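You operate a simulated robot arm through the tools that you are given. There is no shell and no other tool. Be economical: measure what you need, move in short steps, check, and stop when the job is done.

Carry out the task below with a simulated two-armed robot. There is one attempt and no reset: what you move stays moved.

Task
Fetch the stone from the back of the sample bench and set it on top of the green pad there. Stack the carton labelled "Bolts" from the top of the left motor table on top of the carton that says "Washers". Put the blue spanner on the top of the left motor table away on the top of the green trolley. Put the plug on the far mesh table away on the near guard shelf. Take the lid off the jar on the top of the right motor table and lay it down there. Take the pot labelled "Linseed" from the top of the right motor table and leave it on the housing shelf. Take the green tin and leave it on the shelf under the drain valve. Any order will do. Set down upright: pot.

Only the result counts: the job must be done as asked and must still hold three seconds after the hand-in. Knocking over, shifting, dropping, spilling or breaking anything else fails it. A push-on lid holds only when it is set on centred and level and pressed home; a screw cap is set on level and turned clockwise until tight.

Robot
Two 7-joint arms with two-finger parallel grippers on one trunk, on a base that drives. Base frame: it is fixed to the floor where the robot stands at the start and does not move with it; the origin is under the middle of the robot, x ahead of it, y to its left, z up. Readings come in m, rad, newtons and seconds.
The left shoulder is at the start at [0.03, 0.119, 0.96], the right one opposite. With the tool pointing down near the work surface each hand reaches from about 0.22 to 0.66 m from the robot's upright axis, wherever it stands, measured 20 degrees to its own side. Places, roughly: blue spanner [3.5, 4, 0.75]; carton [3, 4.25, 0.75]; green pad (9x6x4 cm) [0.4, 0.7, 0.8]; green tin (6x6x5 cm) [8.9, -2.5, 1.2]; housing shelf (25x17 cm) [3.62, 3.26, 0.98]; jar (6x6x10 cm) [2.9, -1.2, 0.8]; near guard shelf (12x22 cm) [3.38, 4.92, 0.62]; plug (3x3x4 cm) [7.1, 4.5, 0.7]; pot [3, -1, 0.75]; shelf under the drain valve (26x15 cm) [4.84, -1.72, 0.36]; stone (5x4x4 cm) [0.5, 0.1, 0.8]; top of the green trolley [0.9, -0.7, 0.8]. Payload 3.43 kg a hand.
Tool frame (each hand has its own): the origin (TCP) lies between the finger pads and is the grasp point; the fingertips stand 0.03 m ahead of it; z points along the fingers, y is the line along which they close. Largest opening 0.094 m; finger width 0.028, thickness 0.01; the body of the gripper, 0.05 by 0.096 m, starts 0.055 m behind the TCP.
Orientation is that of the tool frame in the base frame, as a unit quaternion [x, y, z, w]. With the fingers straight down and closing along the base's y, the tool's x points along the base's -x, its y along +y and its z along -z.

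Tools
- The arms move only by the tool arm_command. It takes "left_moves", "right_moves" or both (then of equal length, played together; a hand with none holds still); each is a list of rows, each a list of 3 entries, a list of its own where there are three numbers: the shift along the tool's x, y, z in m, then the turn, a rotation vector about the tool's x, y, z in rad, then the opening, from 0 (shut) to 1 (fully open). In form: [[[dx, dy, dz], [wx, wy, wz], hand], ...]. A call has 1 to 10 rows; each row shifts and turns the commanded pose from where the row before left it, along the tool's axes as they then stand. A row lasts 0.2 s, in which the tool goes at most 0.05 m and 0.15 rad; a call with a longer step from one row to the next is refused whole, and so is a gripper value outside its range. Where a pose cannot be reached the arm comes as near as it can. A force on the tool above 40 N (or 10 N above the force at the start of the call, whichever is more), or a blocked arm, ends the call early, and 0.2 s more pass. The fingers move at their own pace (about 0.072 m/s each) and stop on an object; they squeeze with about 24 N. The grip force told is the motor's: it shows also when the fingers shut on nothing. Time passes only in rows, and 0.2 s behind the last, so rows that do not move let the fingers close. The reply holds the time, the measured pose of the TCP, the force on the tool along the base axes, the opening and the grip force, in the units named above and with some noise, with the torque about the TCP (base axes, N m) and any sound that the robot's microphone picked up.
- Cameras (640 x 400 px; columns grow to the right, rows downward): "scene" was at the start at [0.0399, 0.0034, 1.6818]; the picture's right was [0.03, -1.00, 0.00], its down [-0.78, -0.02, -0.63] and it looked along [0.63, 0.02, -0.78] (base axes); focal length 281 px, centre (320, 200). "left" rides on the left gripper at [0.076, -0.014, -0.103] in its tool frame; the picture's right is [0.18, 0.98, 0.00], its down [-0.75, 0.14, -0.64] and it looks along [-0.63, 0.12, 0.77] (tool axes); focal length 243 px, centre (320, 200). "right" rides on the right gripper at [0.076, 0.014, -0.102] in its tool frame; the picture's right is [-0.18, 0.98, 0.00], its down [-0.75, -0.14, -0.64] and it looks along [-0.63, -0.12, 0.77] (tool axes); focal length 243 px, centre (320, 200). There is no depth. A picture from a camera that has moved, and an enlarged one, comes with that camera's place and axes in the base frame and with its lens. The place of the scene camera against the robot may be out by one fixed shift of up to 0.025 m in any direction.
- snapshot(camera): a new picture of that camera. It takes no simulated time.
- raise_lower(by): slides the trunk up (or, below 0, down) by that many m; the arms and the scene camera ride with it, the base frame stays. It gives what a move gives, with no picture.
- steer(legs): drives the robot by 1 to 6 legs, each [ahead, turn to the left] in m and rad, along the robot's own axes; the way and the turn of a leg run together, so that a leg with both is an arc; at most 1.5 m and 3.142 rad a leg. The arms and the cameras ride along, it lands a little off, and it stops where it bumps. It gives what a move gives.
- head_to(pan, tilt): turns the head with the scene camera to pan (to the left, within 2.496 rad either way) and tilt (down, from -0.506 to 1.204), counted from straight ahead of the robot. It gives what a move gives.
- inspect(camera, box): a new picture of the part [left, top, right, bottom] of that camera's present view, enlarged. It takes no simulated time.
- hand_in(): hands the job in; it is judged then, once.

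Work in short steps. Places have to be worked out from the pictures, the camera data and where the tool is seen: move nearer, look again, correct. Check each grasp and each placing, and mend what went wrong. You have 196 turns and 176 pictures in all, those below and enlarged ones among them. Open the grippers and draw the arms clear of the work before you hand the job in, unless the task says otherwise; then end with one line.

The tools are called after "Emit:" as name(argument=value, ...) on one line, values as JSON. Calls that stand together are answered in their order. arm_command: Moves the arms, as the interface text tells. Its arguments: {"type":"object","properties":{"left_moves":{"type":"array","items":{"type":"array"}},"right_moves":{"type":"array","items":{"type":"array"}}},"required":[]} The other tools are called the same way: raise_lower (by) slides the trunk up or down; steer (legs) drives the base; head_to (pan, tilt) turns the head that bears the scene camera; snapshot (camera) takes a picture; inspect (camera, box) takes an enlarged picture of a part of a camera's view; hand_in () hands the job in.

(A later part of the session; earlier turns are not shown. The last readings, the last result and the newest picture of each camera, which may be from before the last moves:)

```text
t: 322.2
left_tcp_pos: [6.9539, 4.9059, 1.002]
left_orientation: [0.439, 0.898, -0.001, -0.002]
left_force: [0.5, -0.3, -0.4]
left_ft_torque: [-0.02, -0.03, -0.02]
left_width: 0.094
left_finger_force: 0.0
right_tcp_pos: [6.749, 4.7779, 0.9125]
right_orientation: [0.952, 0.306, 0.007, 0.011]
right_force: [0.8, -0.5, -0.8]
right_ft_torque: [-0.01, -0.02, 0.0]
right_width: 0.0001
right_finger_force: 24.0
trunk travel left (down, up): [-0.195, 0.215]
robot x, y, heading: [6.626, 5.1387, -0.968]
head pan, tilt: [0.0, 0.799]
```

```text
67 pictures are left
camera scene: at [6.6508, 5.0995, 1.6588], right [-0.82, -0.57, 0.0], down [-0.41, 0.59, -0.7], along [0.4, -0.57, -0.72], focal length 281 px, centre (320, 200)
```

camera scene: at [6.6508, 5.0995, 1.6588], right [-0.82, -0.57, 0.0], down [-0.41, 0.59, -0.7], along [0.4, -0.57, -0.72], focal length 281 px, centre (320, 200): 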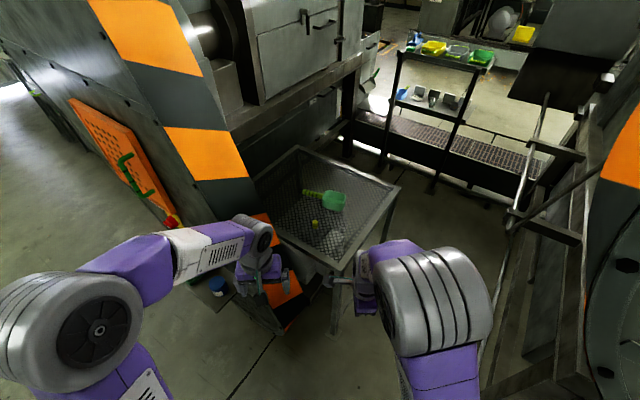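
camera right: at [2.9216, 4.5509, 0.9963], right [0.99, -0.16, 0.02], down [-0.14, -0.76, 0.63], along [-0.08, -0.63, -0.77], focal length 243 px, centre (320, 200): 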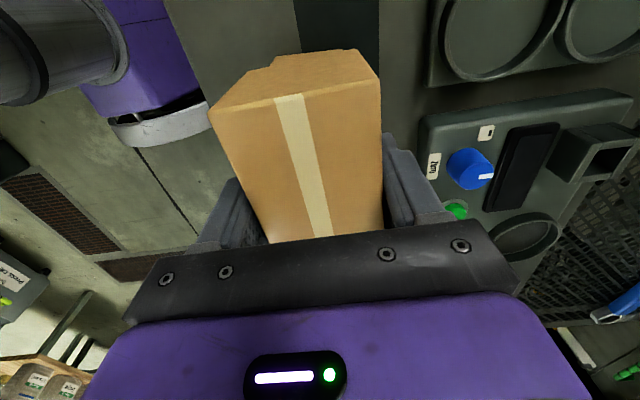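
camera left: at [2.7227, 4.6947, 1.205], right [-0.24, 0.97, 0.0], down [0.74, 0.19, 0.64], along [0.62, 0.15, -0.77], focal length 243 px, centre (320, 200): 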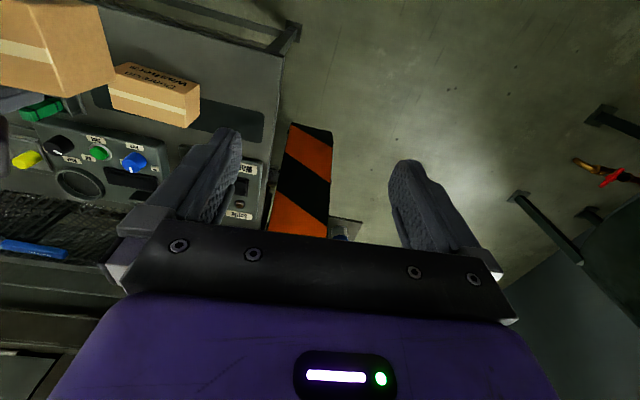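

There's good room on the west side, so the right hand is the better choice: its arm stays clear of the guard. I'll square the right hand, retract the left, drive in 0.2 m and turn left slightly.

Emit:
arm_command(right_moves=[[[0, 0, 0], [0, 0, -0.15], 1], [[0, 0, 0], [0, 0, -0.15], 1], [[0, 0, 0], [0, 0, -0.15], 1], [[0, 0, 0], [0, 0, -0.15], 1], [[0, 0, 0], [0, 0, -0.15], 1], [[0, 0, 0], [0, 0, -0.15], 1], [[0, 0, 0], [0, 0, -0.15], 1], [[0, 0, 0], [0, 0, -0.15], 1], [[0, 0, 0], [0, 0, -0.15], 1], [[0, 0, 0], [0, 0, -0.15], 1]], left_moves=[[[0.02, 0, -0.02], [0, 0, 0], 1], [[0.02, 0, -0.02], [0, 0, 0], 1], [[0.02, 0, -0.02], [0, 0, 0], 1], [[0.02, 0, -0.02], [0, 0, 0], 1], [[0.02, 0, -0.02], [0, 0, 0], 1], [[0, 0, 0], [0, 0, 0], 1], [[0, 0, 0], [0, 0, 0], 1], [[0, 0, 0], [0, 0, 0], 1], [[0, 0, 0], [0, 0, 0], 1], [[0, 0, 0], [0, 0, 0], 1]])

Emit:
steer(legs=[[0.2, 0], [0, 0.25]])

Emit:
snapshot(camera="scene")

Emit:
snapshot(camera="right")

```text
t: 324.4
left_tcp_pos: [6.8924, 4.9842, 1.1018]
left_orientation: [0.44, 0.898, -0.001, -0.002]
left_force: [0.6, -0.1, -1.1]
left_ft_torque: [-0.03, 0.04, 0.02]
left_width: 0.0939
left_finger_force: 0.1
right_tcp_pos: [6.7484, 4.7776, 0.913]
right_orientation: [0.487, 0.873, -0.002, 0.013]
right_force: [-0.1, 0.6, -0.7]
right_ft_torque: [0.01, 0.03, 0.01]
right_width: 0.0942
right_finger_force: 0.1
trunk travel left (down, up): [-0.195, 0.215]
robot x, y, heading: [6.6305, 5.1392, -0.965]
head pan, tilt: [0.0, 0.799]
```

```text
t: 326.9
left_tcp_pos: [7.0371, 4.8912, 1.1011]
left_orientation: [0.325, 0.946, -0.002, -0.001]
left_force: [-0.6, 0.4, 0.4]
left_ft_torque: [-0.04, 0.0, 0.01]
left_width: 0.0942
left_finger_force: 0.0
right_tcp_pos: [6.9492, 4.6555, 0.9135]
right_orientation: [0.376, 0.926, -0.001, 0.014]
right_force: [0.8, 0.0, -0.1]
right_ft_torque: [0.04, -0.05, -0.02]
right_width: 0.0939
right_finger_force: 0.1
trunk travel left (down, up): [-0.195, 0.215]
robot x, y, heading: [6.7413, 4.9778, -0.714]
head pan, tilt: [0.0, 0.799]
```

```text
66 pictures are left
camera scene: at [6.7736, 4.9444, 1.6588], right [-0.66, -0.75, 0.0], down [-0.54, 0.47, -0.7], along [0.53, -0.46, -0.72], focal length 281 px, centre (320, 200)
```

scene: 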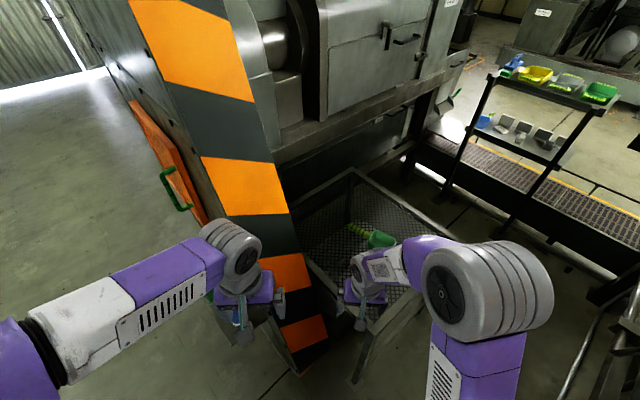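

```text
65 pictures are left
camera right: at [6.9018, 4.7187, 1.0142], right [0.82, 0.58, 0.01], down [0.43, -0.62, 0.66], along [0.39, -0.53, -0.75], focal length 243 px, centre (320, 200)
```

right: 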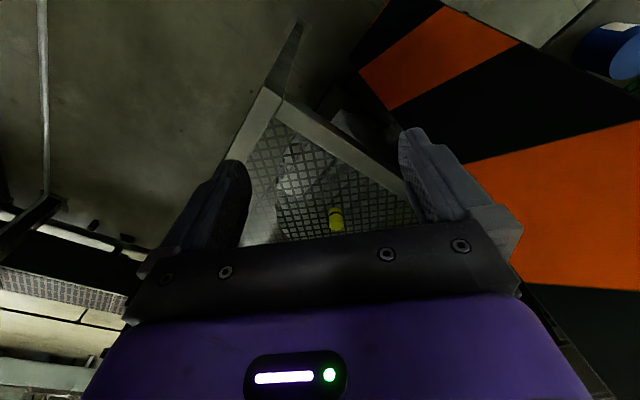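

The plug is at about [7.105, 4.488]. I'll move the right hand over it, staying at z ≈ 0.87 for another look.

Emit:
arm_command(right_moves=[[[-0.038, -0.002, 0.008], [0, 0, 0], 1], [[-0.038, -0.002, 0.008], [0, 0, 0], 1], [[-0.038, -0.002, 0.008], [0, 0, 0], 1], [[-0.038, -0.002, 0.008], [0, 0, 0], 1], [[-0.038, -0.002, 0.008], [0, 0, 0], 1], [[-0.036, -0.002, 0.008], [0, 0, 0], 1]])

Emit:
snapshot(camera="right")

```text
t: 328.3
left_tcp_pos: [7.0365, 4.8898, 1.1025]
left_orientation: [0.325, 0.946, 0.0, -0.002]
left_force: [-0.4, 0.3, 0.1]
left_ft_torque: [0.01, 0.0, 0.03]
left_width: 0.094
left_finger_force: 0.1
right_tcp_pos: [7.1021, 4.4882, 0.8716]
right_orientation: [0.377, 0.926, -0.001, 0.012]
right_force: [0.5, -0.6, -0.2]
right_ft_torque: [0.01, 0.02, 0.0]
right_width: 0.0939
right_finger_force: 0.0
trunk travel left (down, up): [-0.195, 0.215]
robot x, y, heading: [6.7448, 4.9747, -0.714]
head pan, tilt: [0.0, 0.799]
```

```text
64 pictures are left
camera right: at [7.0575, 4.551, 0.9719], right [0.82, 0.58, 0.01], down [0.43, -0.62, 0.66], along [0.39, -0.53, -0.75], focal length 243 px, centre (320, 200)
```

right: 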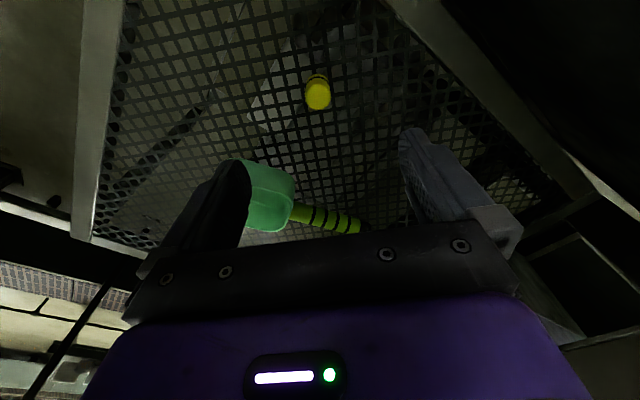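

The plug is at [7.106, 4.485, ~0.72]. I'll descend to around 0.735 and check.

Emit:
arm_command(right_moves=[[[-0.005, 0.001, 0.045], [0, 0, 0], 1], [[0, 0, 0.045], [0, 0, 0], 1], [[0, 0, 0.043], [0, 0, 0], 1]])

Emit:
snapshot(camera="right")

```text
t: 329.1
left_tcp_pos: [7.0384, 4.8885, 1.1017]
left_orientation: [0.325, 0.946, -0.002, -0.002]
left_force: [0.2, -0.8, 0.6]
left_ft_torque: [0.02, -0.01, -0.01]
left_width: 0.0942
left_finger_force: 0.0
right_tcp_pos: [7.1123, 4.484, 0.7382]
right_orientation: [0.376, 0.927, -0.001, 0.014]
right_force: [0.3, 0.2, -1.0]
right_ft_torque: [0.02, 0.03, 0.01]
right_width: 0.0941
right_finger_force: 0.0
trunk travel left (down, up): [-0.195, 0.215]
robot x, y, heading: [6.7453, 4.9787, -0.715]
head pan, tilt: [0.0, 0.799]
```

```text
63 pictures are left
camera right: at [7.0652, 4.5476, 0.8385], right [0.82, 0.58, 0.01], down [0.43, -0.62, 0.66], along [0.39, -0.53, -0.75], focal length 243 px, centre (320, 200)
```

right: 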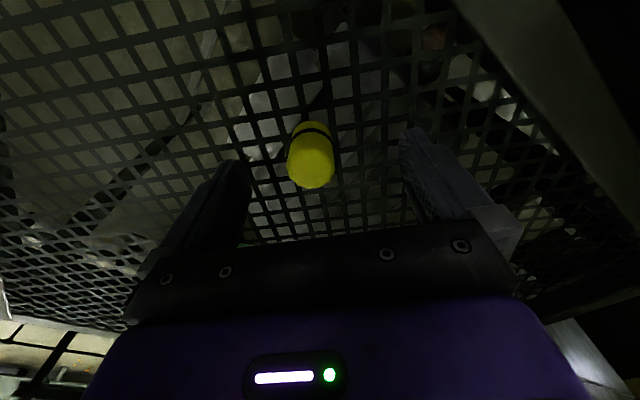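

The plug lies between the fingertips. I'll lower 12 mm, close and lift.

Emit:
arm_command(right_moves=[[[0.002, 0, 0.012], [0, 0, 0], 1], [[0, 0, 0], [0, 0, 0], 0], [[0, 0, 0], [0, 0, 0], 0], [[0, 0, 0], [0, 0, 0], 0], [[0, 0, 0], [0, 0, 0], 0], [[0, 0, -0.04], [0, 0, 0], 0], [[0, 0, -0.045], [0, 0, 0], 0], [[0, 0, -0.045], [0, 0, 0], 0]])

Emit:
snapshot(camera="right")

```text
t: 329.8
left_tcp_pos: [7.0358, 4.8902, 1.1021]
left_orientation: [0.326, 0.945, -0.002, -0.001]
left_force: [-0.1, 0.0, -0.4]
left_ft_torque: [-0.02, 0.02, -0.02]
left_width: 0.0939
left_finger_force: 0.2
right_tcp_pos: [7.1077, 4.4796, 0.7306]
right_orientation: [0.378, 0.926, -0.008, 0.015]
right_force: [-1.2, 3.6, 8.9]
right_ft_torque: [0.22, 0.05, 0.03]
right_width: 0.0285
right_finger_force: 12.0
trunk travel left (down, up): [-0.195, 0.215]
robot x, y, heading: [6.7418, 4.9782, -0.719]
head pan, tilt: [0.0, 0.799]
stopped in row 3 (right hand): the force on the tool passed its limit at 97 N (the readings are from after the stop); the commanded pose is now the measured one
```

```text
62 pictures are left
camera right: at [7.0621, 4.5449, 0.8303], right [0.82, 0.57, 0.01], down [0.43, -0.61, 0.67], along [0.39, -0.54, -0.75], focal length 243 px, centre (320, 200)
```

right: 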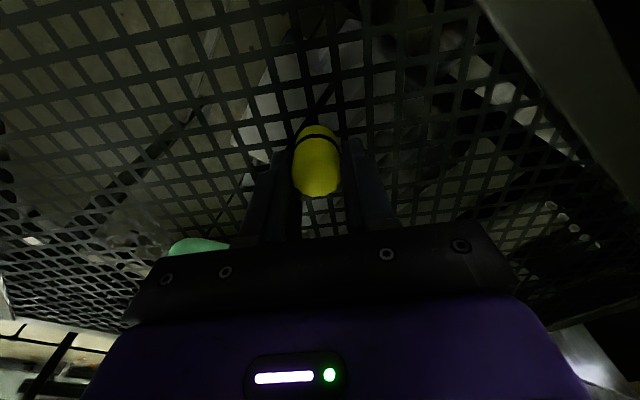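

The fingertips touched the mesh, but the plug is gripped (width 0.0285). I'll hold and lift.

Emit:
arm_command(right_moves=[[[0, 0, -0.003], [0, 0, 0], 0], [[0, 0, 0], [0, 0, 0], 0], [[0, 0, -0.03], [0, 0, 0], 0], [[0, 0, -0.045], [0, 0, 0], 0], [[0, 0, -0.045], [0, 0, 0], 0], [[0, 0, -0.045], [0, 0, 0], 0], [[0.03, 0, -0.03], [0, 0, 0], 0]])

Emit:
snapshot(camera="right")

```text
t: 331.4
left_tcp_pos: [7.0352, 4.8902, 1.1033]
left_orientation: [0.326, 0.945, -0.002, 0.0]
left_force: [-0.7, -0.3, 0.2]
left_ft_torque: [0.02, -0.02, 0.01]
left_width: 0.0937
left_finger_force: 0.0
right_tcp_pos: [7.0788, 4.5055, 0.9276]
right_orientation: [0.378, 0.926, -0.008, 0.013]
right_force: [0.0, 0.4, -0.7]
right_ft_torque: [-0.01, -0.02, -0.02]
right_width: 0.0279
right_finger_force: 23.8
trunk travel left (down, up): [-0.195, 0.215]
robot x, y, heading: [6.743, 4.9765, -0.718]
head pan, tilt: [0.0, 0.799]
```

```text
61 pictures are left
camera right: at [7.0334, 4.5704, 1.0275], right [0.82, 0.57, 0.0], down [0.43, -0.61, 0.67], along [0.39, -0.54, -0.75], focal length 243 px, centre (320, 200)
```

right: 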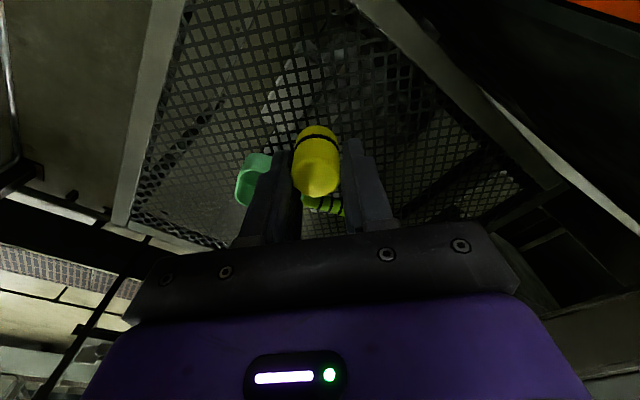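

The plug is held. I'll retract the right hand and return to the corridor heading west toward the near guard shelf.

Emit:
arm_command(right_moves=[[[0.045, 0, -0.015], [0, 0, 0], 0], [[0.045, 0, -0.015], [0, 0, 0], 0], [[0.045, 0, -0.015], [0, 0, 0], 0], [[0.045, 0, -0.015], [0, 0, 0], 0], [[0.03, 0, -0.015], [0, 0, 0], 0]])

Emit:
steer(legs=[[0, -0.25], [-0.65, 0], [0, -2.173], [1.45, 0], [1.3, 0]])

```text
t: 332.6
left_tcp_pos: [7.0342, 4.8901, 1.1019]
left_orientation: [0.326, 0.945, -0.002, 0.0]
left_force: [0.0, 0.3, -0.7]
left_ft_torque: [-0.03, 0.0, -0.03]
left_width: 0.0937
left_finger_force: 0.0
right_tcp_pos: [6.9297, 4.6542, 0.9962]
right_orientation: [0.378, 0.926, -0.007, 0.015]
right_force: [-0.2, 0.7, 0.0]
right_ft_torque: [0.0, 0.0, -0.01]
right_width: 0.0279
right_finger_force: 24.1
trunk travel left (down, up): [-0.195, 0.215]
robot x, y, heading: [6.7407, 4.9769, -0.715]
head pan, tilt: [0.0, 0.799]
```

```text
t: 335.1
left_tcp_pos: [6.9327, 4.9348, 1.1023]
left_orientation: [0.441, 0.897, -0.005, -0.002]
left_force: [0.5, 0.5, 0.3]
left_ft_torque: [0.03, -0.01, -0.02]
left_width: 0.094
left_finger_force: 0.1
right_tcp_pos: [6.7734, 4.7335, 0.9923]
right_orientation: [0.487, 0.873, -0.011, 0.008]
right_force: [-0.6, -0.3, -0.3]
right_ft_torque: [-0.02, -0.01, 0.03]
right_width: 0.0278
right_finger_force: 24.0
trunk travel left (down, up): [-0.195, 0.215]
robot x, y, heading: [6.6679, 5.0874, -0.97]
head pan, tilt: [0.0, 0.799]
stopped in leg 2: the robot was blocked; the commanded pose is now the measured one
```

The right elbow probably meets the neighbouring guard while reversing. I'll ease forward, tuck the elbow as on the way in (turn the right hand), then back out.

Emit:
steer(legs=[[0.06, 0]])

Emit:
arm_command(right_moves=[[[0, 0, 0], [0, 0, 0.15], 0], [[0, 0, 0], [0, 0, 0.15], 0], [[0, 0, 0], [0, 0, 0.15], 0], [[0, 0, 0], [0, 0, 0.15], 0], [[0, 0, 0], [0, 0, 0.15], 0], [[0, 0, 0], [0, 0, 0.15], 0], [[0, 0, 0], [0, 0, 0.15], 0], [[0, 0, 0], [0, 0, 0.15], 0], [[0, 0, 0], [0, 0, 0.15], 0], [[0, 0, 0], [0, 0, 0.15], 0]])

Emit:
steer(legs=[[-0.58, 0]])

```text
t: 336.0
left_tcp_pos: [6.9631, 4.8791, 1.1021]
left_orientation: [0.441, 0.898, -0.001, -0.003]
left_force: [0.1, 1.0, -0.2]
left_ft_torque: [0.01, -0.01, 0.0]
left_width: 0.0939
left_finger_force: 0.1
right_tcp_pos: [6.8047, 4.6775, 0.9919]
right_orientation: [0.487, 0.874, -0.008, 0.009]
right_force: [-1.1, -0.7, -0.3]
right_ft_torque: [0.02, 0.05, 0.04]
right_width: 0.0279
right_finger_force: 24.0
trunk travel left (down, up): [-0.195, 0.215]
robot x, y, heading: [6.6966, 5.0375, -0.967]
head pan, tilt: [0.0, 0.799]
```

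```text
t: 338.2
left_tcp_pos: [6.9627, 4.8811, 1.1022]
left_orientation: [0.441, 0.898, -0.001, -0.001]
left_force: [-0.6, -0.7, -0.7]
left_ft_torque: [-0.02, 0.0, 0.01]
left_width: 0.0938
left_finger_force: 0.0
right_tcp_pos: [6.8036, 4.6799, 0.9919]
right_orientation: [0.952, 0.306, 0.001, 0.013]
right_force: [1.8, 0.8, -0.8]
right_ft_torque: [-0.02, 0.01, -0.01]
right_width: 0.0278
right_finger_force: 24.4
trunk travel left (down, up): [-0.195, 0.215]
robot x, y, heading: [6.6994, 5.0399, -0.965]
head pan, tilt: [0.0, 0.799]
```

```text
t: 341.5
left_tcp_pos: [6.6378, 5.3519, 1.102]
left_orientation: [0.44, 0.898, -0.001, -0.002]
left_force: [-1.0, 0.2, 0.3]
left_ft_torque: [-0.02, -0.02, -0.02]
left_width: 0.0937
left_finger_force: 0.0
right_tcp_pos: [6.4802, 5.1498, 0.9916]
right_orientation: [0.951, 0.308, 0.001, 0.013]
right_force: [-0.7, 0.3, -0.8]
right_ft_torque: [-0.02, -0.01, 0.01]
right_width: 0.0274
right_finger_force: 24.3
trunk travel left (down, up): [-0.195, 0.215]
robot x, y, heading: [6.3779, 5.5082, -0.967]
head pan, tilt: [0.0, 0.799]
```

Clear. Now I'll turn west and drive back along the corridor to x ≈ 3.6.

Emit:
steer(legs=[[0, -2.174], [1.4, 0], [1.37, 0], [0, 1.571]])

Emit:
head_to(pan=-0.2, tilt=0.95)

Emit:
snapshot(camera="scene")

```text
t: 363.9
left_tcp_pos: [3.7352, 5.2344, 1.1025]
left_orientation: [0.686, 0.727, -0.001, -0.002]
left_force: [0.5, -0.1, 0.0]
left_ft_torque: [0.02, 0.01, 0.01]
left_width: 0.0941
left_finger_force: 0.0
right_tcp_pos: [3.491, 5.1578, 0.9921]
right_orientation: [1.0, 0.013, -0.003, 0.012]
right_force: [-0.2, -0.4, -0.1]
right_ft_torque: [0.0, -0.03, 0.0]
right_width: 0.0277
right_finger_force: 23.5
trunk travel left (down, up): [-0.195, 0.215]
robot x, y, heading: [3.6041, 5.5103, -1.563]
head pan, tilt: [0.0, 0.799]
```

```text
t: 364.7
left_tcp_pos: [3.7353, 5.2331, 1.103]
left_orientation: [0.686, 0.728, -0.002, -0.002]
left_force: [0.3, 0.1, -0.4]
left_ft_torque: [0.01, -0.01, -0.02]
left_width: 0.0938
left_finger_force: 0.0
right_tcp_pos: [3.4902, 5.1578, 0.9922]
right_orientation: [1.0, 0.014, -0.004, 0.012]
right_force: [0.1, -0.1, -0.6]
right_ft_torque: [-0.01, 0.04, 0.04]
right_width: 0.0279
right_finger_force: 23.9
trunk travel left (down, up): [-0.195, 0.215]
robot x, y, heading: [3.604, 5.5131, -1.566]
head pan, tilt: [-0.201, 0.949]
```

```text
60 pictures are left
camera scene: at [3.5859, 5.4718, 1.6473], right [-0.98, 0.19, 0.0], down [0.16, 0.8, -0.58], along [-0.11, -0.57, -0.81], focal length 281 px, centre (320, 200)
```

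scene: 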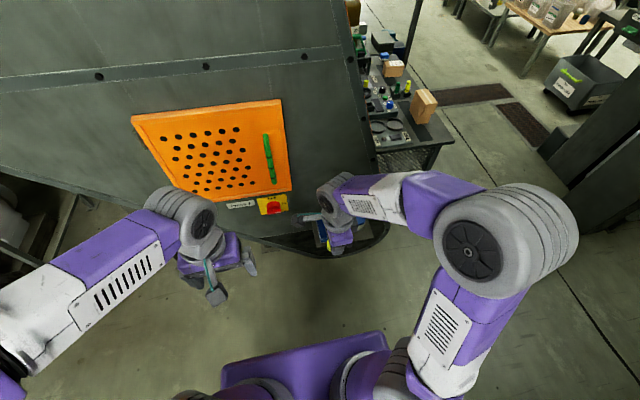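

The shelf is under the right hand. I'll look with the right wrist camera.

Emit:
snapshot(camera="right")

```text
59 pictures are left
camera right: at [3.5686, 5.1468, 1.0945], right [-0.16, -0.99, 0.03], down [-0.75, 0.14, 0.64], along [-0.64, 0.08, -0.76], focal length 243 px, centre (320, 200)
```

right: 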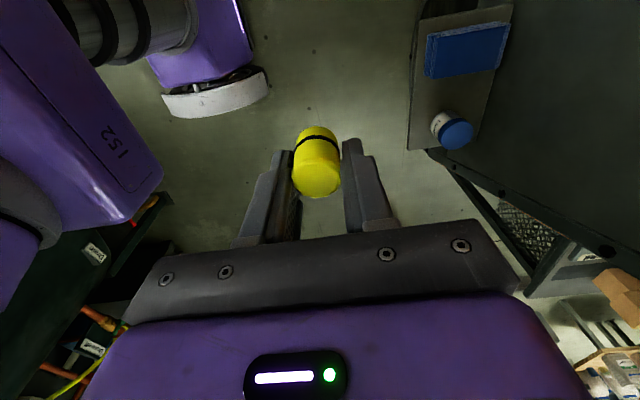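

The shelf spans x 3.28–3.51, y 4.84–4.98, with free space between the jar (x≈3.33) and the box (x>3.42). I'll lower the trunk and move the plug above [3.385, 4.945].

Emit:
raise_lower(by=-0.15)

Emit:
arm_command(right_moves=[[[-0.021, 0.0425, 0], [0, 0, 0], 0], [[-0.021, 0.0425, 0], [0, 0, 0], 0], [[-0.021, 0.0425, 0], [0, 0, 0], 0], [[-0.021, 0.0425, 0], [0, 0, 0], 0], [[-0.021, 0.0425, 0], [0, 0, 0], 0]])

Emit:
snapshot(camera="right")

```text
t: 366.4
left_tcp_pos: [3.7366, 5.2341, 0.9517]
left_orientation: [0.686, 0.728, -0.001, -0.001]
left_force: [0.6, 0.5, 0.3]
left_ft_torque: [-0.01, 0.0, 0.0]
left_width: 0.0939
left_finger_force: 0.1
right_tcp_pos: [3.4905, 5.1576, 0.8433]
right_orientation: [1.0, 0.013, -0.003, 0.013]
right_force: [-0.5, -0.4, 0.2]
right_ft_torque: [0.02, 0.01, -0.03]
right_width: 0.0277
right_finger_force: 23.2
trunk travel left (down, up): [-0.045, 0.365]
robot x, y, heading: [3.6067, 5.5122, -1.565]
head pan, tilt: [-0.201, 0.949]
```

```text
t: 367.6
left_tcp_pos: [3.7353, 5.2338, 0.9517]
left_orientation: [0.685, 0.728, 0.0, -0.002]
left_force: [0.2, 0.6, -0.9]
left_ft_torque: [0.01, 0.03, -0.01]
left_width: 0.0941
left_finger_force: 0.0
right_tcp_pos: [3.3915, 4.9422, 0.8476]
right_orientation: [1.0, 0.014, -0.003, 0.01]
right_force: [-0.3, -0.5, -1.2]
right_ft_torque: [0.01, 0.0, 0.0]
right_width: 0.0276
right_finger_force: 24.2
trunk travel left (down, up): [-0.045, 0.365]
robot x, y, heading: [3.6041, 5.5124, -1.565]
head pan, tilt: [-0.201, 0.949]
```

```text
58 pictures are left
camera right: at [3.4695, 4.9313, 0.9492], right [-0.16, -0.99, 0.02], down [-0.75, 0.13, 0.64], along [-0.64, 0.08, -0.76], focal length 243 px, centre (320, 200)
```

right: 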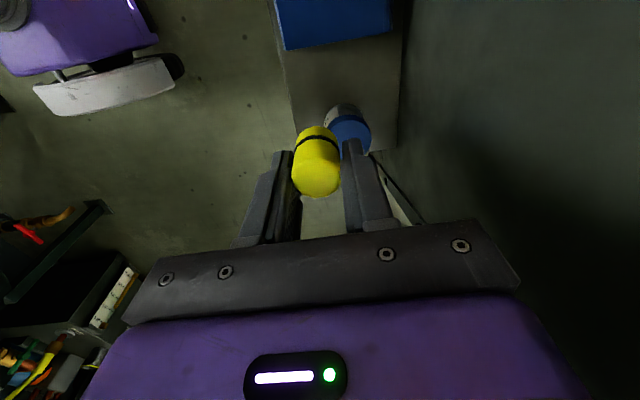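

The gap centre is x ≈ 3.395 and I'm at 3.39. I'll lower in steps to just above the shelf.

Emit:
arm_command(right_moves=[[[0.003, 0, 0.045], [0, 0, 0], 0], [[0, 0, 0.045], [0, 0, 0], 0], [[0, 0, 0.045], [0, 0, 0], 0], [[0, 0, 0.04], [0, 0, 0], 0]])

Emit:
snapshot(camera="right")

```text
t: 368.6
left_tcp_pos: [3.7347, 5.2341, 0.952]
left_orientation: [0.686, 0.728, -0.001, -0.001]
left_force: [0.2, -0.2, -0.2]
left_ft_torque: [-0.01, 0.0, 0.01]
left_width: 0.0939
left_finger_force: 0.0
right_tcp_pos: [3.3924, 4.9369, 0.674]
right_orientation: [1.0, 0.013, -0.004, 0.012]
right_force: [-0.8, 0.2, -0.8]
right_ft_torque: [-0.03, 0.0, -0.01]
right_width: 0.0277
right_finger_force: 24.4
trunk travel left (down, up): [-0.045, 0.365]
robot x, y, heading: [3.6106, 5.5141, -1.562]
head pan, tilt: [-0.201, 0.949]
```

```text
57 pictures are left
camera right: at [3.4701, 4.9271, 0.7754], right [-0.16, -0.99, 0.03], down [-0.75, 0.14, 0.64], along [-0.64, 0.08, -0.76], focal length 243 px, centre (320, 200)
```

right: 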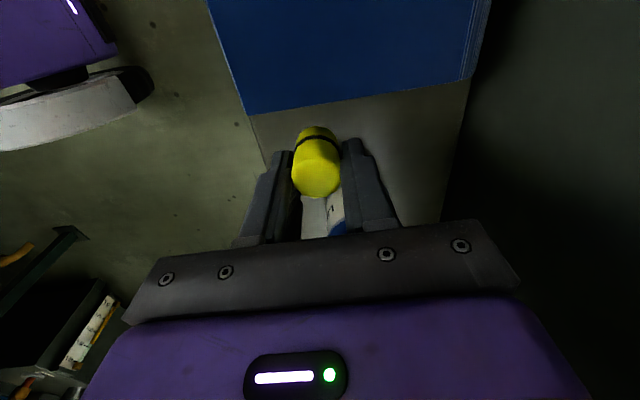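

Between the two items and clear. I'll lower to contact.

Emit:
arm_command(right_moves=[[[0, 0, 0.012], [0, 0, 0], 0], [[0, 0, 0.006], [0, 0, 0], 0], [[0, 0, 0.003], [0, 0, 0], 0]])

```text
t: 369.4
left_tcp_pos: [3.7361, 5.2336, 0.9508]
left_orientation: [0.685, 0.728, -0.001, -0.002]
left_force: [-0.8, -0.1, 0.1]
left_ft_torque: [-0.01, -0.03, 0.01]
left_width: 0.0938
left_finger_force: 0.2
right_tcp_pos: [3.3933, 4.9385, 0.6522]
right_orientation: [1.0, 0.013, -0.003, 0.013]
right_force: [-0.7, 0.6, -0.4]
right_ft_torque: [-0.01, 0.0, 0.0]
right_width: 0.028
right_finger_force: 24.5
trunk travel left (down, up): [-0.045, 0.365]
robot x, y, heading: [3.6021, 5.5113, -1.569]
head pan, tilt: [-0.201, 0.949]
```

Emit:
arm_command(right_moves=[[[0, 0, 0.003], [0, 0, 0], 0], [[0, 0, 0.003], [0, 0, 0], 0]])

```text
t: 370.0
left_tcp_pos: [3.7353, 5.2335, 0.952]
left_orientation: [0.685, 0.728, -0.001, -0.002]
left_force: [0.1, 0.8, 0.0]
left_ft_torque: [0.01, 0.03, -0.01]
left_width: 0.0939
left_finger_force: 0.1
right_tcp_pos: [3.3923, 4.9377, 0.6465]
right_orientation: [1.0, 0.013, -0.004, 0.012]
right_force: [0.2, 0.4, -0.1]
right_ft_torque: [0.0, -0.01, -0.01]
right_width: 0.0278
right_finger_force: 24.0
trunk travel left (down, up): [-0.045, 0.365]
robot x, y, heading: [3.605, 5.5094, -1.57]
head pan, tilt: [-0.201, 0.949]
```

Emit:
arm_command(right_moves=[[[0, 0, 0.003], [0, 0, 0], 0], [[0, 0, 0.003], [0, 0, 0], 0]])

```text
t: 370.6
left_tcp_pos: [3.736, 5.2353, 0.9518]
left_orientation: [0.686, 0.728, -0.001, -0.001]
left_force: [0.3, 0.5, 0.4]
left_ft_torque: [0.0, -0.01, -0.01]
left_width: 0.0941
left_finger_force: 0.1
right_tcp_pos: [3.3929, 4.9355, 0.6433]
right_orientation: [1.0, 0.013, -0.003, 0.014]
right_force: [1.9, 3.5, 13.6]
right_ft_torque: [0.37, -0.16, 0.04]
right_width: 0.0279
right_finger_force: 24.2
trunk travel left (down, up): [-0.045, 0.365]
robot x, y, heading: [3.6093, 5.5128, -1.567]
head pan, tilt: [-0.201, 0.949]
```

Contact. I'll release with a small opening and rise straight up.

Emit:
arm_command(right_moves=[[[0, 0, -0.002], [0, 0, 0], 0], [[0, 0, 0], [0, 0, 0], 0.55], [[0, 0, 0], [0, 0, 0], 0.55], [[0, 0, -0.03], [0, 0, 0], 0.55], [[0, 0, -0.045], [0, 0, 0], 0.55], [[0, 0, -0.045], [0, 0, 0], 0.55], [[0, 0, -0.045], [0, 0, 0], 0.55], [[0, 0, -0.045], [0, 0, 0], 0.55]])

Emit:
snapshot(camera="right")

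```text
t: 372.4
left_tcp_pos: [3.735, 5.235, 0.9519]
left_orientation: [0.686, 0.728, -0.001, -0.002]
left_force: [0.0, -0.3, -0.3]
left_ft_torque: [-0.02, -0.01, -0.02]
left_width: 0.0943
left_finger_force: 0.0
right_tcp_pos: [3.3958, 4.9417, 0.8532]
right_orientation: [1.0, 0.012, -0.003, 0.012]
right_force: [0.5, -0.8, 0.5]
right_ft_torque: [0.0, -0.06, 0.03]
right_width: 0.0516
right_finger_force: 0.1
trunk travel left (down, up): [-0.045, 0.365]
robot x, y, heading: [3.6042, 5.5105, -1.563]
head pan, tilt: [-0.201, 0.949]
```

```text
56 pictures are left
camera right: at [3.4739, 4.9324, 0.9549], right [-0.16, -0.99, 0.02], down [-0.75, 0.14, 0.64], along [-0.64, 0.08, -0.76], focal length 243 px, centre (320, 200)
```

right: 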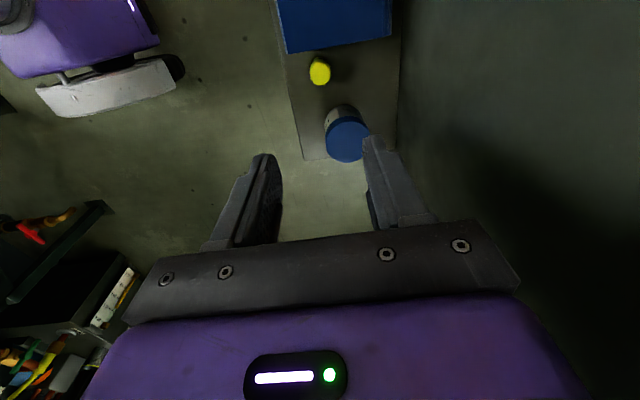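

The plug stands on the guard shelf. Next is the spanner. I'll retract, raise the trunk, and drive back around the west side to the south of the left motor table.

Emit:
arm_command(right_moves=[[[0.021, -0.0425, -0.01], [0, 0, 0], 0.5], [[0.021, -0.0425, -0.01], [0, 0, 0], 0], [[0.021, -0.0425, -0.01], [0, 0, 0], 0], [[0.021, -0.0425, -0.01], [0, 0, 0], 0], [[0.021, -0.0425, -0.01], [0, 0, 0], 0]])

Emit:
raise_lower(by=0.22)

Emit:
steer(legs=[[0, -1.578], [1.5, 0], [0.1, 0], [0, 1.571], [1.4, 0], [0.54, 0]])

Emit:
steer(legs=[[0, 1.571], [1.2, 0]])

```text
t: 373.6
left_tcp_pos: [3.7353, 5.2335, 0.9523]
left_orientation: [0.685, 0.728, -0.001, -0.002]
left_force: [-0.3, -0.3, -1.1]
left_ft_torque: [0.01, -0.01, -0.01]
left_width: 0.0944
left_finger_force: 0.1
right_tcp_pos: [3.4923, 5.1586, 0.8968]
right_orientation: [1.0, 0.013, -0.004, 0.012]
right_force: [1.2, 0.3, 0.3]
right_ft_torque: [-0.01, -0.02, -0.02]
right_width: 0.0
right_finger_force: 23.7
trunk travel left (down, up): [-0.045, 0.365]
robot x, y, heading: [3.6062, 5.5125, -1.564]
head pan, tilt: [-0.201, 0.949]
```

```text
t: 375.9
left_tcp_pos: [3.7361, 5.2342, 1.1712]
left_orientation: [0.686, 0.728, -0.001, -0.002]
left_force: [0.4, -0.4, -0.1]
left_ft_torque: [0.0, -0.04, 0.0]
left_width: 0.0938
left_finger_force: 0.1
right_tcp_pos: [3.4925, 5.1587, 1.1163]
right_orientation: [1.0, 0.013, -0.004, 0.013]
right_force: [0.0, 0.0, -0.1]
right_ft_torque: [0.02, 0.0, -0.03]
right_width: 0.0
right_finger_force: 23.9
trunk travel left (down, up): [-0.265, 0.145]
robot x, y, heading: [3.606, 5.5119, -1.566]
head pan, tilt: [-0.201, 0.949]
```

```text
t: 401.1
left_tcp_pos: [2.1835, 3.2793, 1.1718]
left_orientation: [0.679, 0.734, -0.001, -0.002]
left_force: [0.0, -0.4, 0.6]
left_ft_torque: [0.0, 0.02, 0.03]
left_width: 0.0942
left_finger_force: 0.1
right_tcp_pos: [1.9418, 3.1986, 1.1168]
right_orientation: [1.0, 0.024, -0.003, 0.012]
right_force: [0.6, -0.1, -0.1]
right_ft_torque: [0.04, 0.03, 0.0]
right_width: 0.0
right_finger_force: 24.1
trunk travel left (down, up): [-0.265, 0.145]
robot x, y, heading: [2.0513, 3.5577, -1.545]
head pan, tilt: [-0.201, 0.949]
```

```text
t: 410.9
left_tcp_pos: [3.5117, 3.7017, 1.172]
left_orientation: [-0.033, 0.999, -0.002, -0.001]
left_force: [-0.4, -0.3, -0.1]
left_ft_torque: [0.01, -0.02, -0.01]
left_width: 0.094
left_finger_force: 0.1
right_tcp_pos: [3.5885, 3.4596, 1.1157]
right_orientation: [0.694, 0.719, 0.006, 0.011]
right_force: [0.3, -0.3, 0.0]
right_ft_torque: [0.0, 0.0, 0.03]
right_width: 0.0
right_finger_force: 23.6
trunk travel left (down, up): [-0.265, 0.145]
robot x, y, heading: [3.2323, 3.5691, 0.012]
head pan, tilt: [-0.201, 0.949]
```

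At [3.23, 3.57]. I'll turn north, rotate the right hand back to neutral, and look at the spanner.

Emit:
steer(legs=[[0, 1.559]])

Emit:
arm_command(right_moves=[[[0, 0, 0], [0, 0, -0.15], 1], [[0, 0, 0], [0, 0, -0.15], 1], [[0, 0, 0], [0, 0, -0.15], 1], [[0, 0, 0], [0, 0, -0.15], 1], [[0, 0, 0], [0, 0, -0.15], 1], [[0, 0, 0], [0, 0, -0.15], 1], [[0, 0, 0], [0, 0, -0.15], 1], [[0, 0, 0], [0, 0, -0.15], 1], [[0, 0, 0], [0, 0, -0.15], 1], [[0, 0, 0], [0, 0, -0.15], 1]])

Emit:
snapshot(camera="right")

```text
t: 415.1
left_tcp_pos: [3.1055, 3.848, 1.1726]
left_orientation: [0.728, -0.686, 0.002, -0.001]
left_force: [-0.1, -0.1, 0.5]
left_ft_torque: [0.01, 0.03, -0.01]
left_width: 0.0938
left_finger_force: 0.1
right_tcp_pos: [3.3472, 3.9235, 1.1155]
right_orientation: [-0.013, 1.0, 0.013, 0.003]
right_force: [0.6, -0.1, 0.9]
right_ft_torque: [-0.01, -0.02, 0.02]
right_width: 0.0001
right_finger_force: 24.1
trunk travel left (down, up): [-0.265, 0.145]
robot x, y, heading: [3.2314, 3.5686, 1.578]
head pan, tilt: [-0.201, 0.949]
```

```text
t: 417.4
left_tcp_pos: [3.1044, 3.8473, 1.1732]
left_orientation: [0.728, -0.686, 0.002, -0.001]
left_force: [0.0, 0.1, 0.9]
left_ft_torque: [-0.01, -0.01, -0.01]
left_width: 0.0942
left_finger_force: 0.0
right_tcp_pos: [3.3476, 3.9244, 1.1145]
right_orientation: [-0.692, 0.721, 0.006, 0.011]
right_force: [0.1, 0.0, -0.2]
right_ft_torque: [0.0, 0.01, 0.0]
right_width: 0.094
right_finger_force: 0.1
trunk travel left (down, up): [-0.265, 0.145]
robot x, y, heading: [3.2339, 3.5701, 1.576]
head pan, tilt: [-0.201, 0.949]
```

```text
55 pictures are left
camera right: at [3.33, 3.8451, 1.2162], right [-0.97, 0.22, 0.0], down [0.17, 0.73, 0.66], along [0.15, 0.64, -0.75], focal length 243 px, centre (320, 200)
```

right: 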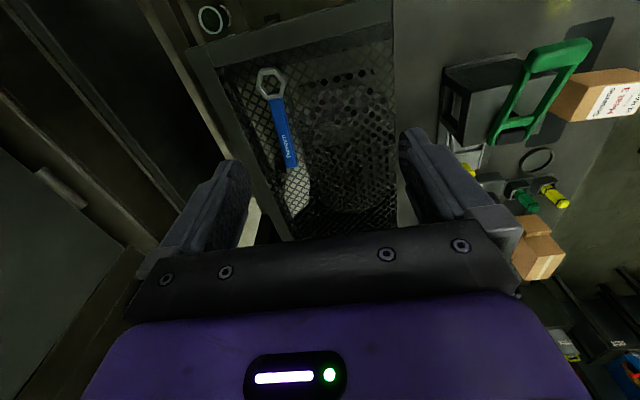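

The spanner handle centre is at about [3.453, 4.045], nearly along y. I'll move above it.

Emit:
arm_command(right_moves=[[[-0.0213, -0.017, 0.04], [0, 0, 0.05], 1], [[-0.0213, -0.017, 0.04], [0, 0, 0], 1], [[-0.0213, -0.017, 0.04], [0, 0, 0], 1], [[-0.0213, -0.017, 0.04], [0, 0, 0], 1], [[-0.0213, -0.017, 0.04], [0, 0, 0], 1], [[-0.0213, -0.017, 0.04], [0, 0, 0], 1]])

Emit:
snapshot(camera="right")

```text
t: 418.8
left_tcp_pos: [3.104, 3.8487, 1.1719]
left_orientation: [0.728, -0.686, 0.001, -0.001]
left_force: [0.5, -0.1, -0.2]
left_ft_torque: [-0.01, 0.03, 0.01]
left_width: 0.0936
left_finger_force: 0.0
right_tcp_pos: [3.4626, 4.0498, 0.8786]
right_orientation: [-0.673, 0.739, 0.008, 0.01]
right_force: [-0.2, -0.7, -0.7]
right_ft_torque: [-0.04, 0.06, -0.01]
right_width: 0.0941
right_finger_force: 0.0
trunk travel left (down, up): [-0.265, 0.145]
robot x, y, heading: [3.2349, 3.5713, 1.576]
head pan, tilt: [-0.201, 0.949]
```

```text
54 pictures are left
camera right: at [3.442, 3.972, 0.9794], right [-0.96, 0.28, 0.0], down [0.21, 0.72, 0.66], along [0.18, 0.64, -0.75], focal length 243 px, centre (320, 200)
```

right: 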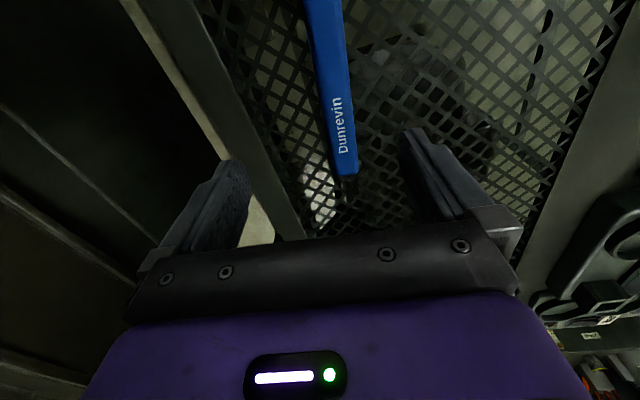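

The handle is 1 cm to the −x side. I'll correct and descend close to the mesh.

Emit:
arm_command(right_moves=[[[0, 0.011, 0.03], [0, 0, 0], 0.7], [[0, 0, 0.035], [0, 0, 0], 0.7], [[0, 0, 0.02], [0, 0, 0], 0.7]])

Emit:
snapshot(camera="right")

```text
t: 419.6
left_tcp_pos: [3.1041, 3.8491, 1.1727]
left_orientation: [0.728, -0.686, 0.003, -0.001]
left_force: [-0.1, -0.8, 0.6]
left_ft_torque: [-0.01, -0.01, 0.02]
left_width: 0.094
left_finger_force: 0.1
right_tcp_pos: [3.4513, 4.0515, 0.7935]
right_orientation: [-0.673, 0.74, 0.006, 0.011]
right_force: [0.0, 1.0, -0.3]
right_ft_torque: [0.01, 0.01, 0.01]
right_width: 0.0656
right_finger_force: 0.0
trunk travel left (down, up): [-0.265, 0.145]
robot x, y, heading: [3.2384, 3.5738, 1.575]
head pan, tilt: [-0.201, 0.949]
```

```text
53 pictures are left
camera right: at [3.431, 3.9739, 0.8947], right [-0.96, 0.28, 0.0], down [0.21, 0.72, 0.66], along [0.18, 0.64, -0.75], focal length 243 px, centre (320, 200)
```

right: 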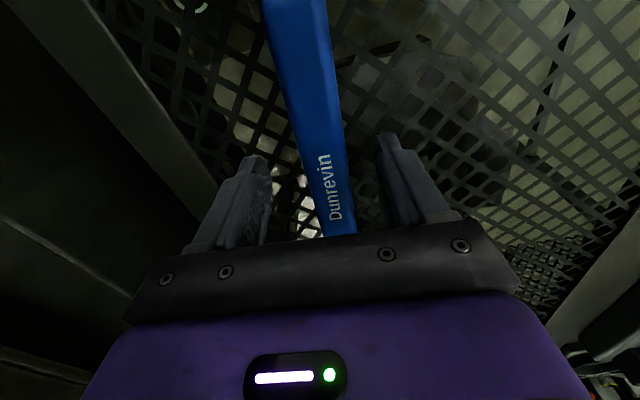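

The handle is centred between the fingers. I'll descend to touch.

Emit:
arm_command(right_moves=[[[0, 0, 0.004], [0, 0, 0], 0.7], [[0, 0, 0.004], [0, 0, 0], 0.7]])

```text
t: 420.1
left_tcp_pos: [3.1044, 3.8464, 1.1728]
left_orientation: [0.728, -0.686, 0.002, -0.002]
left_force: [-0.5, 0.2, 0.4]
left_ft_torque: [-0.02, 0.01, -0.02]
left_width: 0.0941
left_finger_force: 0.0
right_tcp_pos: [3.4507, 4.0522, 0.7899]
right_orientation: [-0.673, 0.739, 0.009, 0.013]
right_force: [1.0, -6.8, 31.9]
right_ft_torque: [-0.52, 1.18, 0.25]
right_width: 0.0648
right_finger_force: 0.1
trunk travel left (down, up): [-0.265, 0.145]
robot x, y, heading: [3.232, 3.571, 1.578]
head pan, tilt: [-0.201, 0.949]
```

The fingertips touch the mesh at 0.76. I'll back off slightly, close and lift.

Emit:
arm_command(right_moves=[[[0, 0, -0.004], [0, 0, 0], 0.7], [[0, 0, 0], [0, 0, 0], 0], [[0, 0, 0], [0, 0, 0], 0], [[0, 0, 0], [0, 0, 0], 0], [[0, 0, -0.02], [0, 0, 0], 0], [[0, 0, -0.04], [0, 0, 0], 0], [[0, 0, -0.045], [0, 0, 0], 0], [[0, 0, -0.045], [0, 0, 0], 0]])

Emit:
snapshot(camera="right")

```text
t: 421.9
left_tcp_pos: [3.1037, 3.8473, 1.1728]
left_orientation: [0.728, -0.686, 0.001, 0.0]
left_force: [0.1, -0.3, 0.3]
left_ft_torque: [0.04, 0.0, 0.02]
left_width: 0.094
left_finger_force: 0.1
right_tcp_pos: [3.4494, 4.0465, 0.94]
right_orientation: [-0.673, 0.739, 0.006, 0.01]
right_force: [0.2, 0.2, -2.2]
right_ft_torque: [0.05, -0.03, -0.02]
right_width: 0.0251
right_finger_force: 24.1
trunk travel left (down, up): [-0.265, 0.145]
robot x, y, heading: [3.2352, 3.5702, 1.573]
head pan, tilt: [-0.201, 0.949]
```

```text
52 pictures are left
camera right: at [3.4288, 3.9691, 1.0413], right [-0.96, 0.28, 0.0], down [0.21, 0.72, 0.66], along [0.18, 0.64, -0.75], focal length 243 px, centre (320, 200)
```

right: 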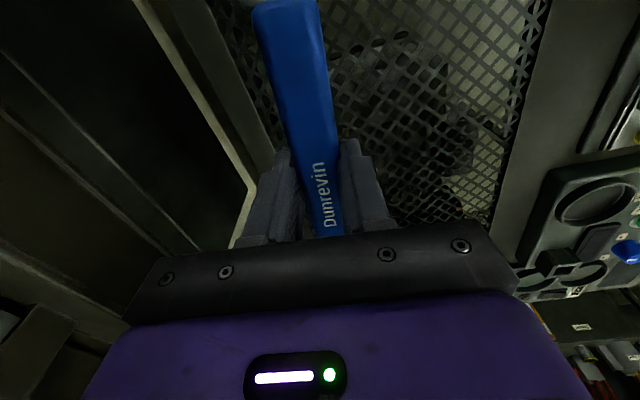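

The spanner is held. I'll retract it and set off for the green tin: west around the deck, south down the aisle, then the south corridor.

Emit:
arm_command(right_moves=[[[0.025, 0.02, -0.035], [0, 0, 0], 0], [[0.025, 0.02, -0.035], [0, 0, 0], 0], [[0.025, 0.02, -0.035], [0, 0, 0], 0], [[0.025, 0.02, -0.035], [0, 0, 0], 0]])

Emit:
steer(legs=[[0, 1.569], [1.44, 0], [0, 1.571], [1.5, 0], [1.5, 0], [1.5, 0]])

```text
t: 422.9
left_tcp_pos: [3.1049, 3.8463, 1.172]
left_orientation: [0.728, -0.686, 0.001, -0.002]
left_force: [-0.3, 1.2, 0.8]
left_ft_torque: [0.03, 0.04, 0.03]
left_width: 0.0939
left_finger_force: 0.1
right_tcp_pos: [3.3599, 3.9517, 1.079]
right_orientation: [-0.673, 0.74, 0.006, 0.011]
right_force: [0.5, -0.3, -2.1]
right_ft_torque: [0.03, -0.05, 0.0]
right_width: 0.0258
right_finger_force: 24.0
trunk travel left (down, up): [-0.265, 0.145]
robot x, y, heading: [3.2348, 3.5678, 1.578]
head pan, tilt: [-0.201, 0.949]
```

```text
t: 458.9
left_tcp_pos: [1.9316, -1.2268, 1.1717]
left_orientation: [0.689, 0.725, -0.001, -0.002]
left_force: [-0.3, -0.5, 0.0]
left_ft_torque: [-0.02, 0.0, 0.01]
left_width: 0.0941
left_finger_force: 0.0
right_tcp_pos: [1.6751, -1.3286, 1.0779]
right_orientation: [0.743, 0.669, -0.011, 0.006]
right_force: [-1.2, -0.1, -1.2]
right_ft_torque: [-0.02, 0.0, 0.02]
right_width: 0.0256
right_finger_force: 23.7
trunk travel left (down, up): [-0.265, 0.145]
robot x, y, heading: [1.8056, -0.9431, -1.577]
head pan, tilt: [-0.201, 0.949]
```

I'm right beside the green trolley here, so I'll put the spanner away now. Looking west at it.

Emit:
steer(legs=[[0, -1.571]])

Emit:
head_to(pan=0.0, tilt=0.75)

Emit:
snapshot(camera="scene")

```text
t: 463.1
left_tcp_pos: [1.5249, -1.0712, 1.1717]
left_orientation: [1.0, 0.02, 0.0, -0.002]
left_force: [0.1, 0.2, -0.2]
left_ft_torque: [0.01, -0.04, 0.01]
left_width: 0.094
left_finger_force: 0.1
right_tcp_pos: [1.4253, -0.8151, 1.0773]
right_orientation: [0.998, -0.055, -0.012, -0.003]
right_force: [0.7, 0.2, -1.8]
right_ft_torque: [-0.01, 0.02, 0.01]
right_width: 0.0257
right_finger_force: 24.3
trunk travel left (down, up): [-0.265, 0.145]
robot x, y, heading: [1.8069, -0.9466, 3.124]
head pan, tilt: [-0.201, 0.949]
```

```text
t: 463.9
left_tcp_pos: [1.5256, -1.071, 1.1721]
left_orientation: [1.0, 0.021, 0.001, -0.002]
left_force: [0.3, -0.5, -0.1]
left_ft_torque: [0.0, 0.0, -0.01]
left_width: 0.0941
left_finger_force: 0.1
right_tcp_pos: [1.4252, -0.8148, 1.0771]
right_orientation: [0.998, -0.056, -0.012, -0.003]
right_force: [-0.1, 0.4, -2.2]
right_ft_torque: [0.01, 0.03, 0.0]
right_width: 0.0253
right_finger_force: 23.6
trunk travel left (down, up): [-0.265, 0.145]
robot x, y, heading: [1.8052, -0.9462, 3.131]
head pan, tilt: [0.0, 0.75]
```

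```text
51 pictures are left
camera scene: at [1.7461, -0.9452, 1.7328], right [0.01, 1.0, 0.0], down [0.68, -0.01, -0.73], along [-0.73, 0.01, -0.68], focal length 281 px, centre (320, 200)
```

scene: 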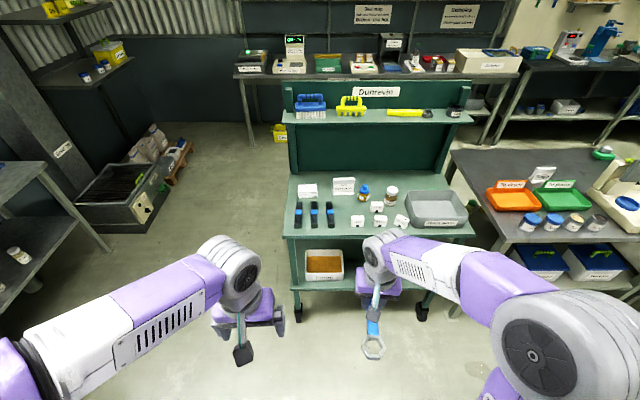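

Emit:
inspect(camera="scene", box=[280, 165, 480, 245])

```text
3.20 times, centred on (380, 205) of scene
camera zoom: at [1.7461, -0.9452, 1.7328], right [0.01, 1.0, 0.0], down [0.68, -0.01, -0.73], along [-0.73, 0.01, -0.68], focal length 898 px, centre (128, 184)
```

zoom: 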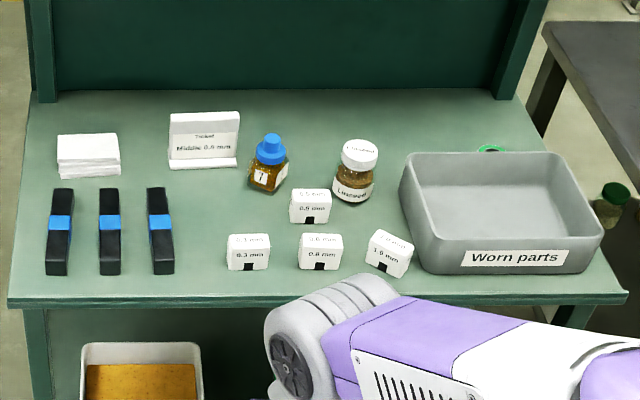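

There's a free lane about 7.5 cm wide between the black tools and the little boxes (y ≈ −0.84, x 0.72–0.97). I'll drive nearer and check with the right wrist camera.

Emit:
steer(legs=[[0.38, 0]])

Emit:
arm_command(right_moves=[[[-0.03, 0.0, 0.02], [0, 0, 0], 0], [[-0.03, 0.0, 0.02], [0, 0, 0], 0], [[-0.03, 0, 0.02], [0, 0, 0], 0]])

Emit:
snapshot(camera="right")

Emit:
snapshot(camera="scene")

```text
t: 466.3
left_tcp_pos: [1.1441, -1.0662, 1.1724]
left_orientation: [1.0, 0.021, 0.001, -0.002]
left_force: [0.0, 0.0, 0.0]
left_ft_torque: [0.03, -0.03, 0.02]
left_width: 0.0938
left_finger_force: 0.1
right_tcp_pos: [1.0455, -0.8091, 1.0783]
right_orientation: [0.998, -0.055, -0.012, -0.004]
right_force: [0.0, 0.2, -1.5]
right_ft_torque: [-0.02, 0.08, 0.0]
right_width: 0.0256
right_finger_force: 23.6
trunk travel left (down, up): [-0.265, 0.145]
robot x, y, heading: [1.4249, -0.9434, 3.13]
head pan, tilt: [0.0, 0.75]
```

```text
t: 467.1
left_tcp_pos: [1.1449, -1.0668, 1.1718]
left_orientation: [1.0, 0.022, 0.001, -0.002]
left_force: [1.1, 0.4, -0.1]
left_ft_torque: [-0.03, -0.01, -0.01]
left_width: 0.094
left_finger_force: 0.0
right_tcp_pos: [0.952, -0.7994, 1.0196]
right_orientation: [0.998, -0.056, -0.012, -0.003]
right_force: [-0.2, 0.5, -2.0]
right_ft_torque: [0.04, 0.03, 0.0]
right_width: 0.0256
right_finger_force: 23.7
trunk travel left (down, up): [-0.265, 0.145]
robot x, y, heading: [1.4252, -0.9404, 3.128]
head pan, tilt: [0.0, 0.75]
```

```text
49 pictures are left
camera right: at [1.0298, -0.8236, 1.1198], right [-0.29, -0.96, 0.0], down [-0.72, 0.22, 0.66], along [-0.63, 0.19, -0.75], focal length 243 px, centre (320, 200)
```

right: 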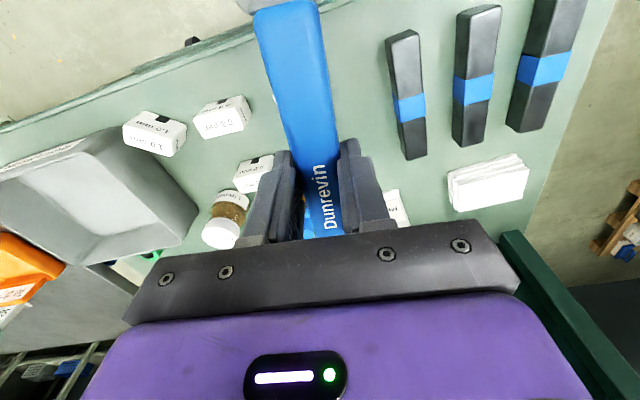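

```text
48 pictures are left
camera scene: at [1.3648, -0.9407, 1.7327], right [0.01, 1.0, 0.0], down [0.68, -0.01, -0.73], along [-0.73, 0.01, -0.68], focal length 281 px, centre (320, 200)
```

scene: 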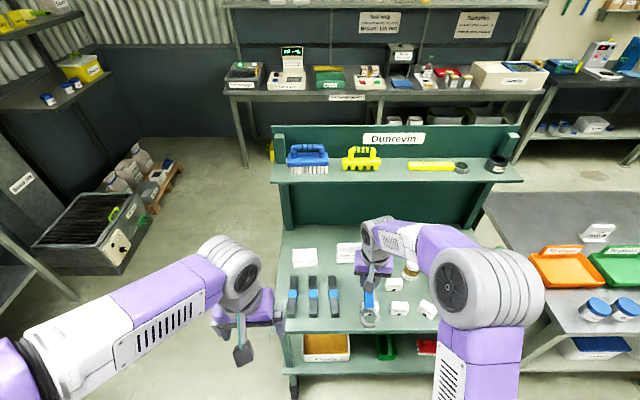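

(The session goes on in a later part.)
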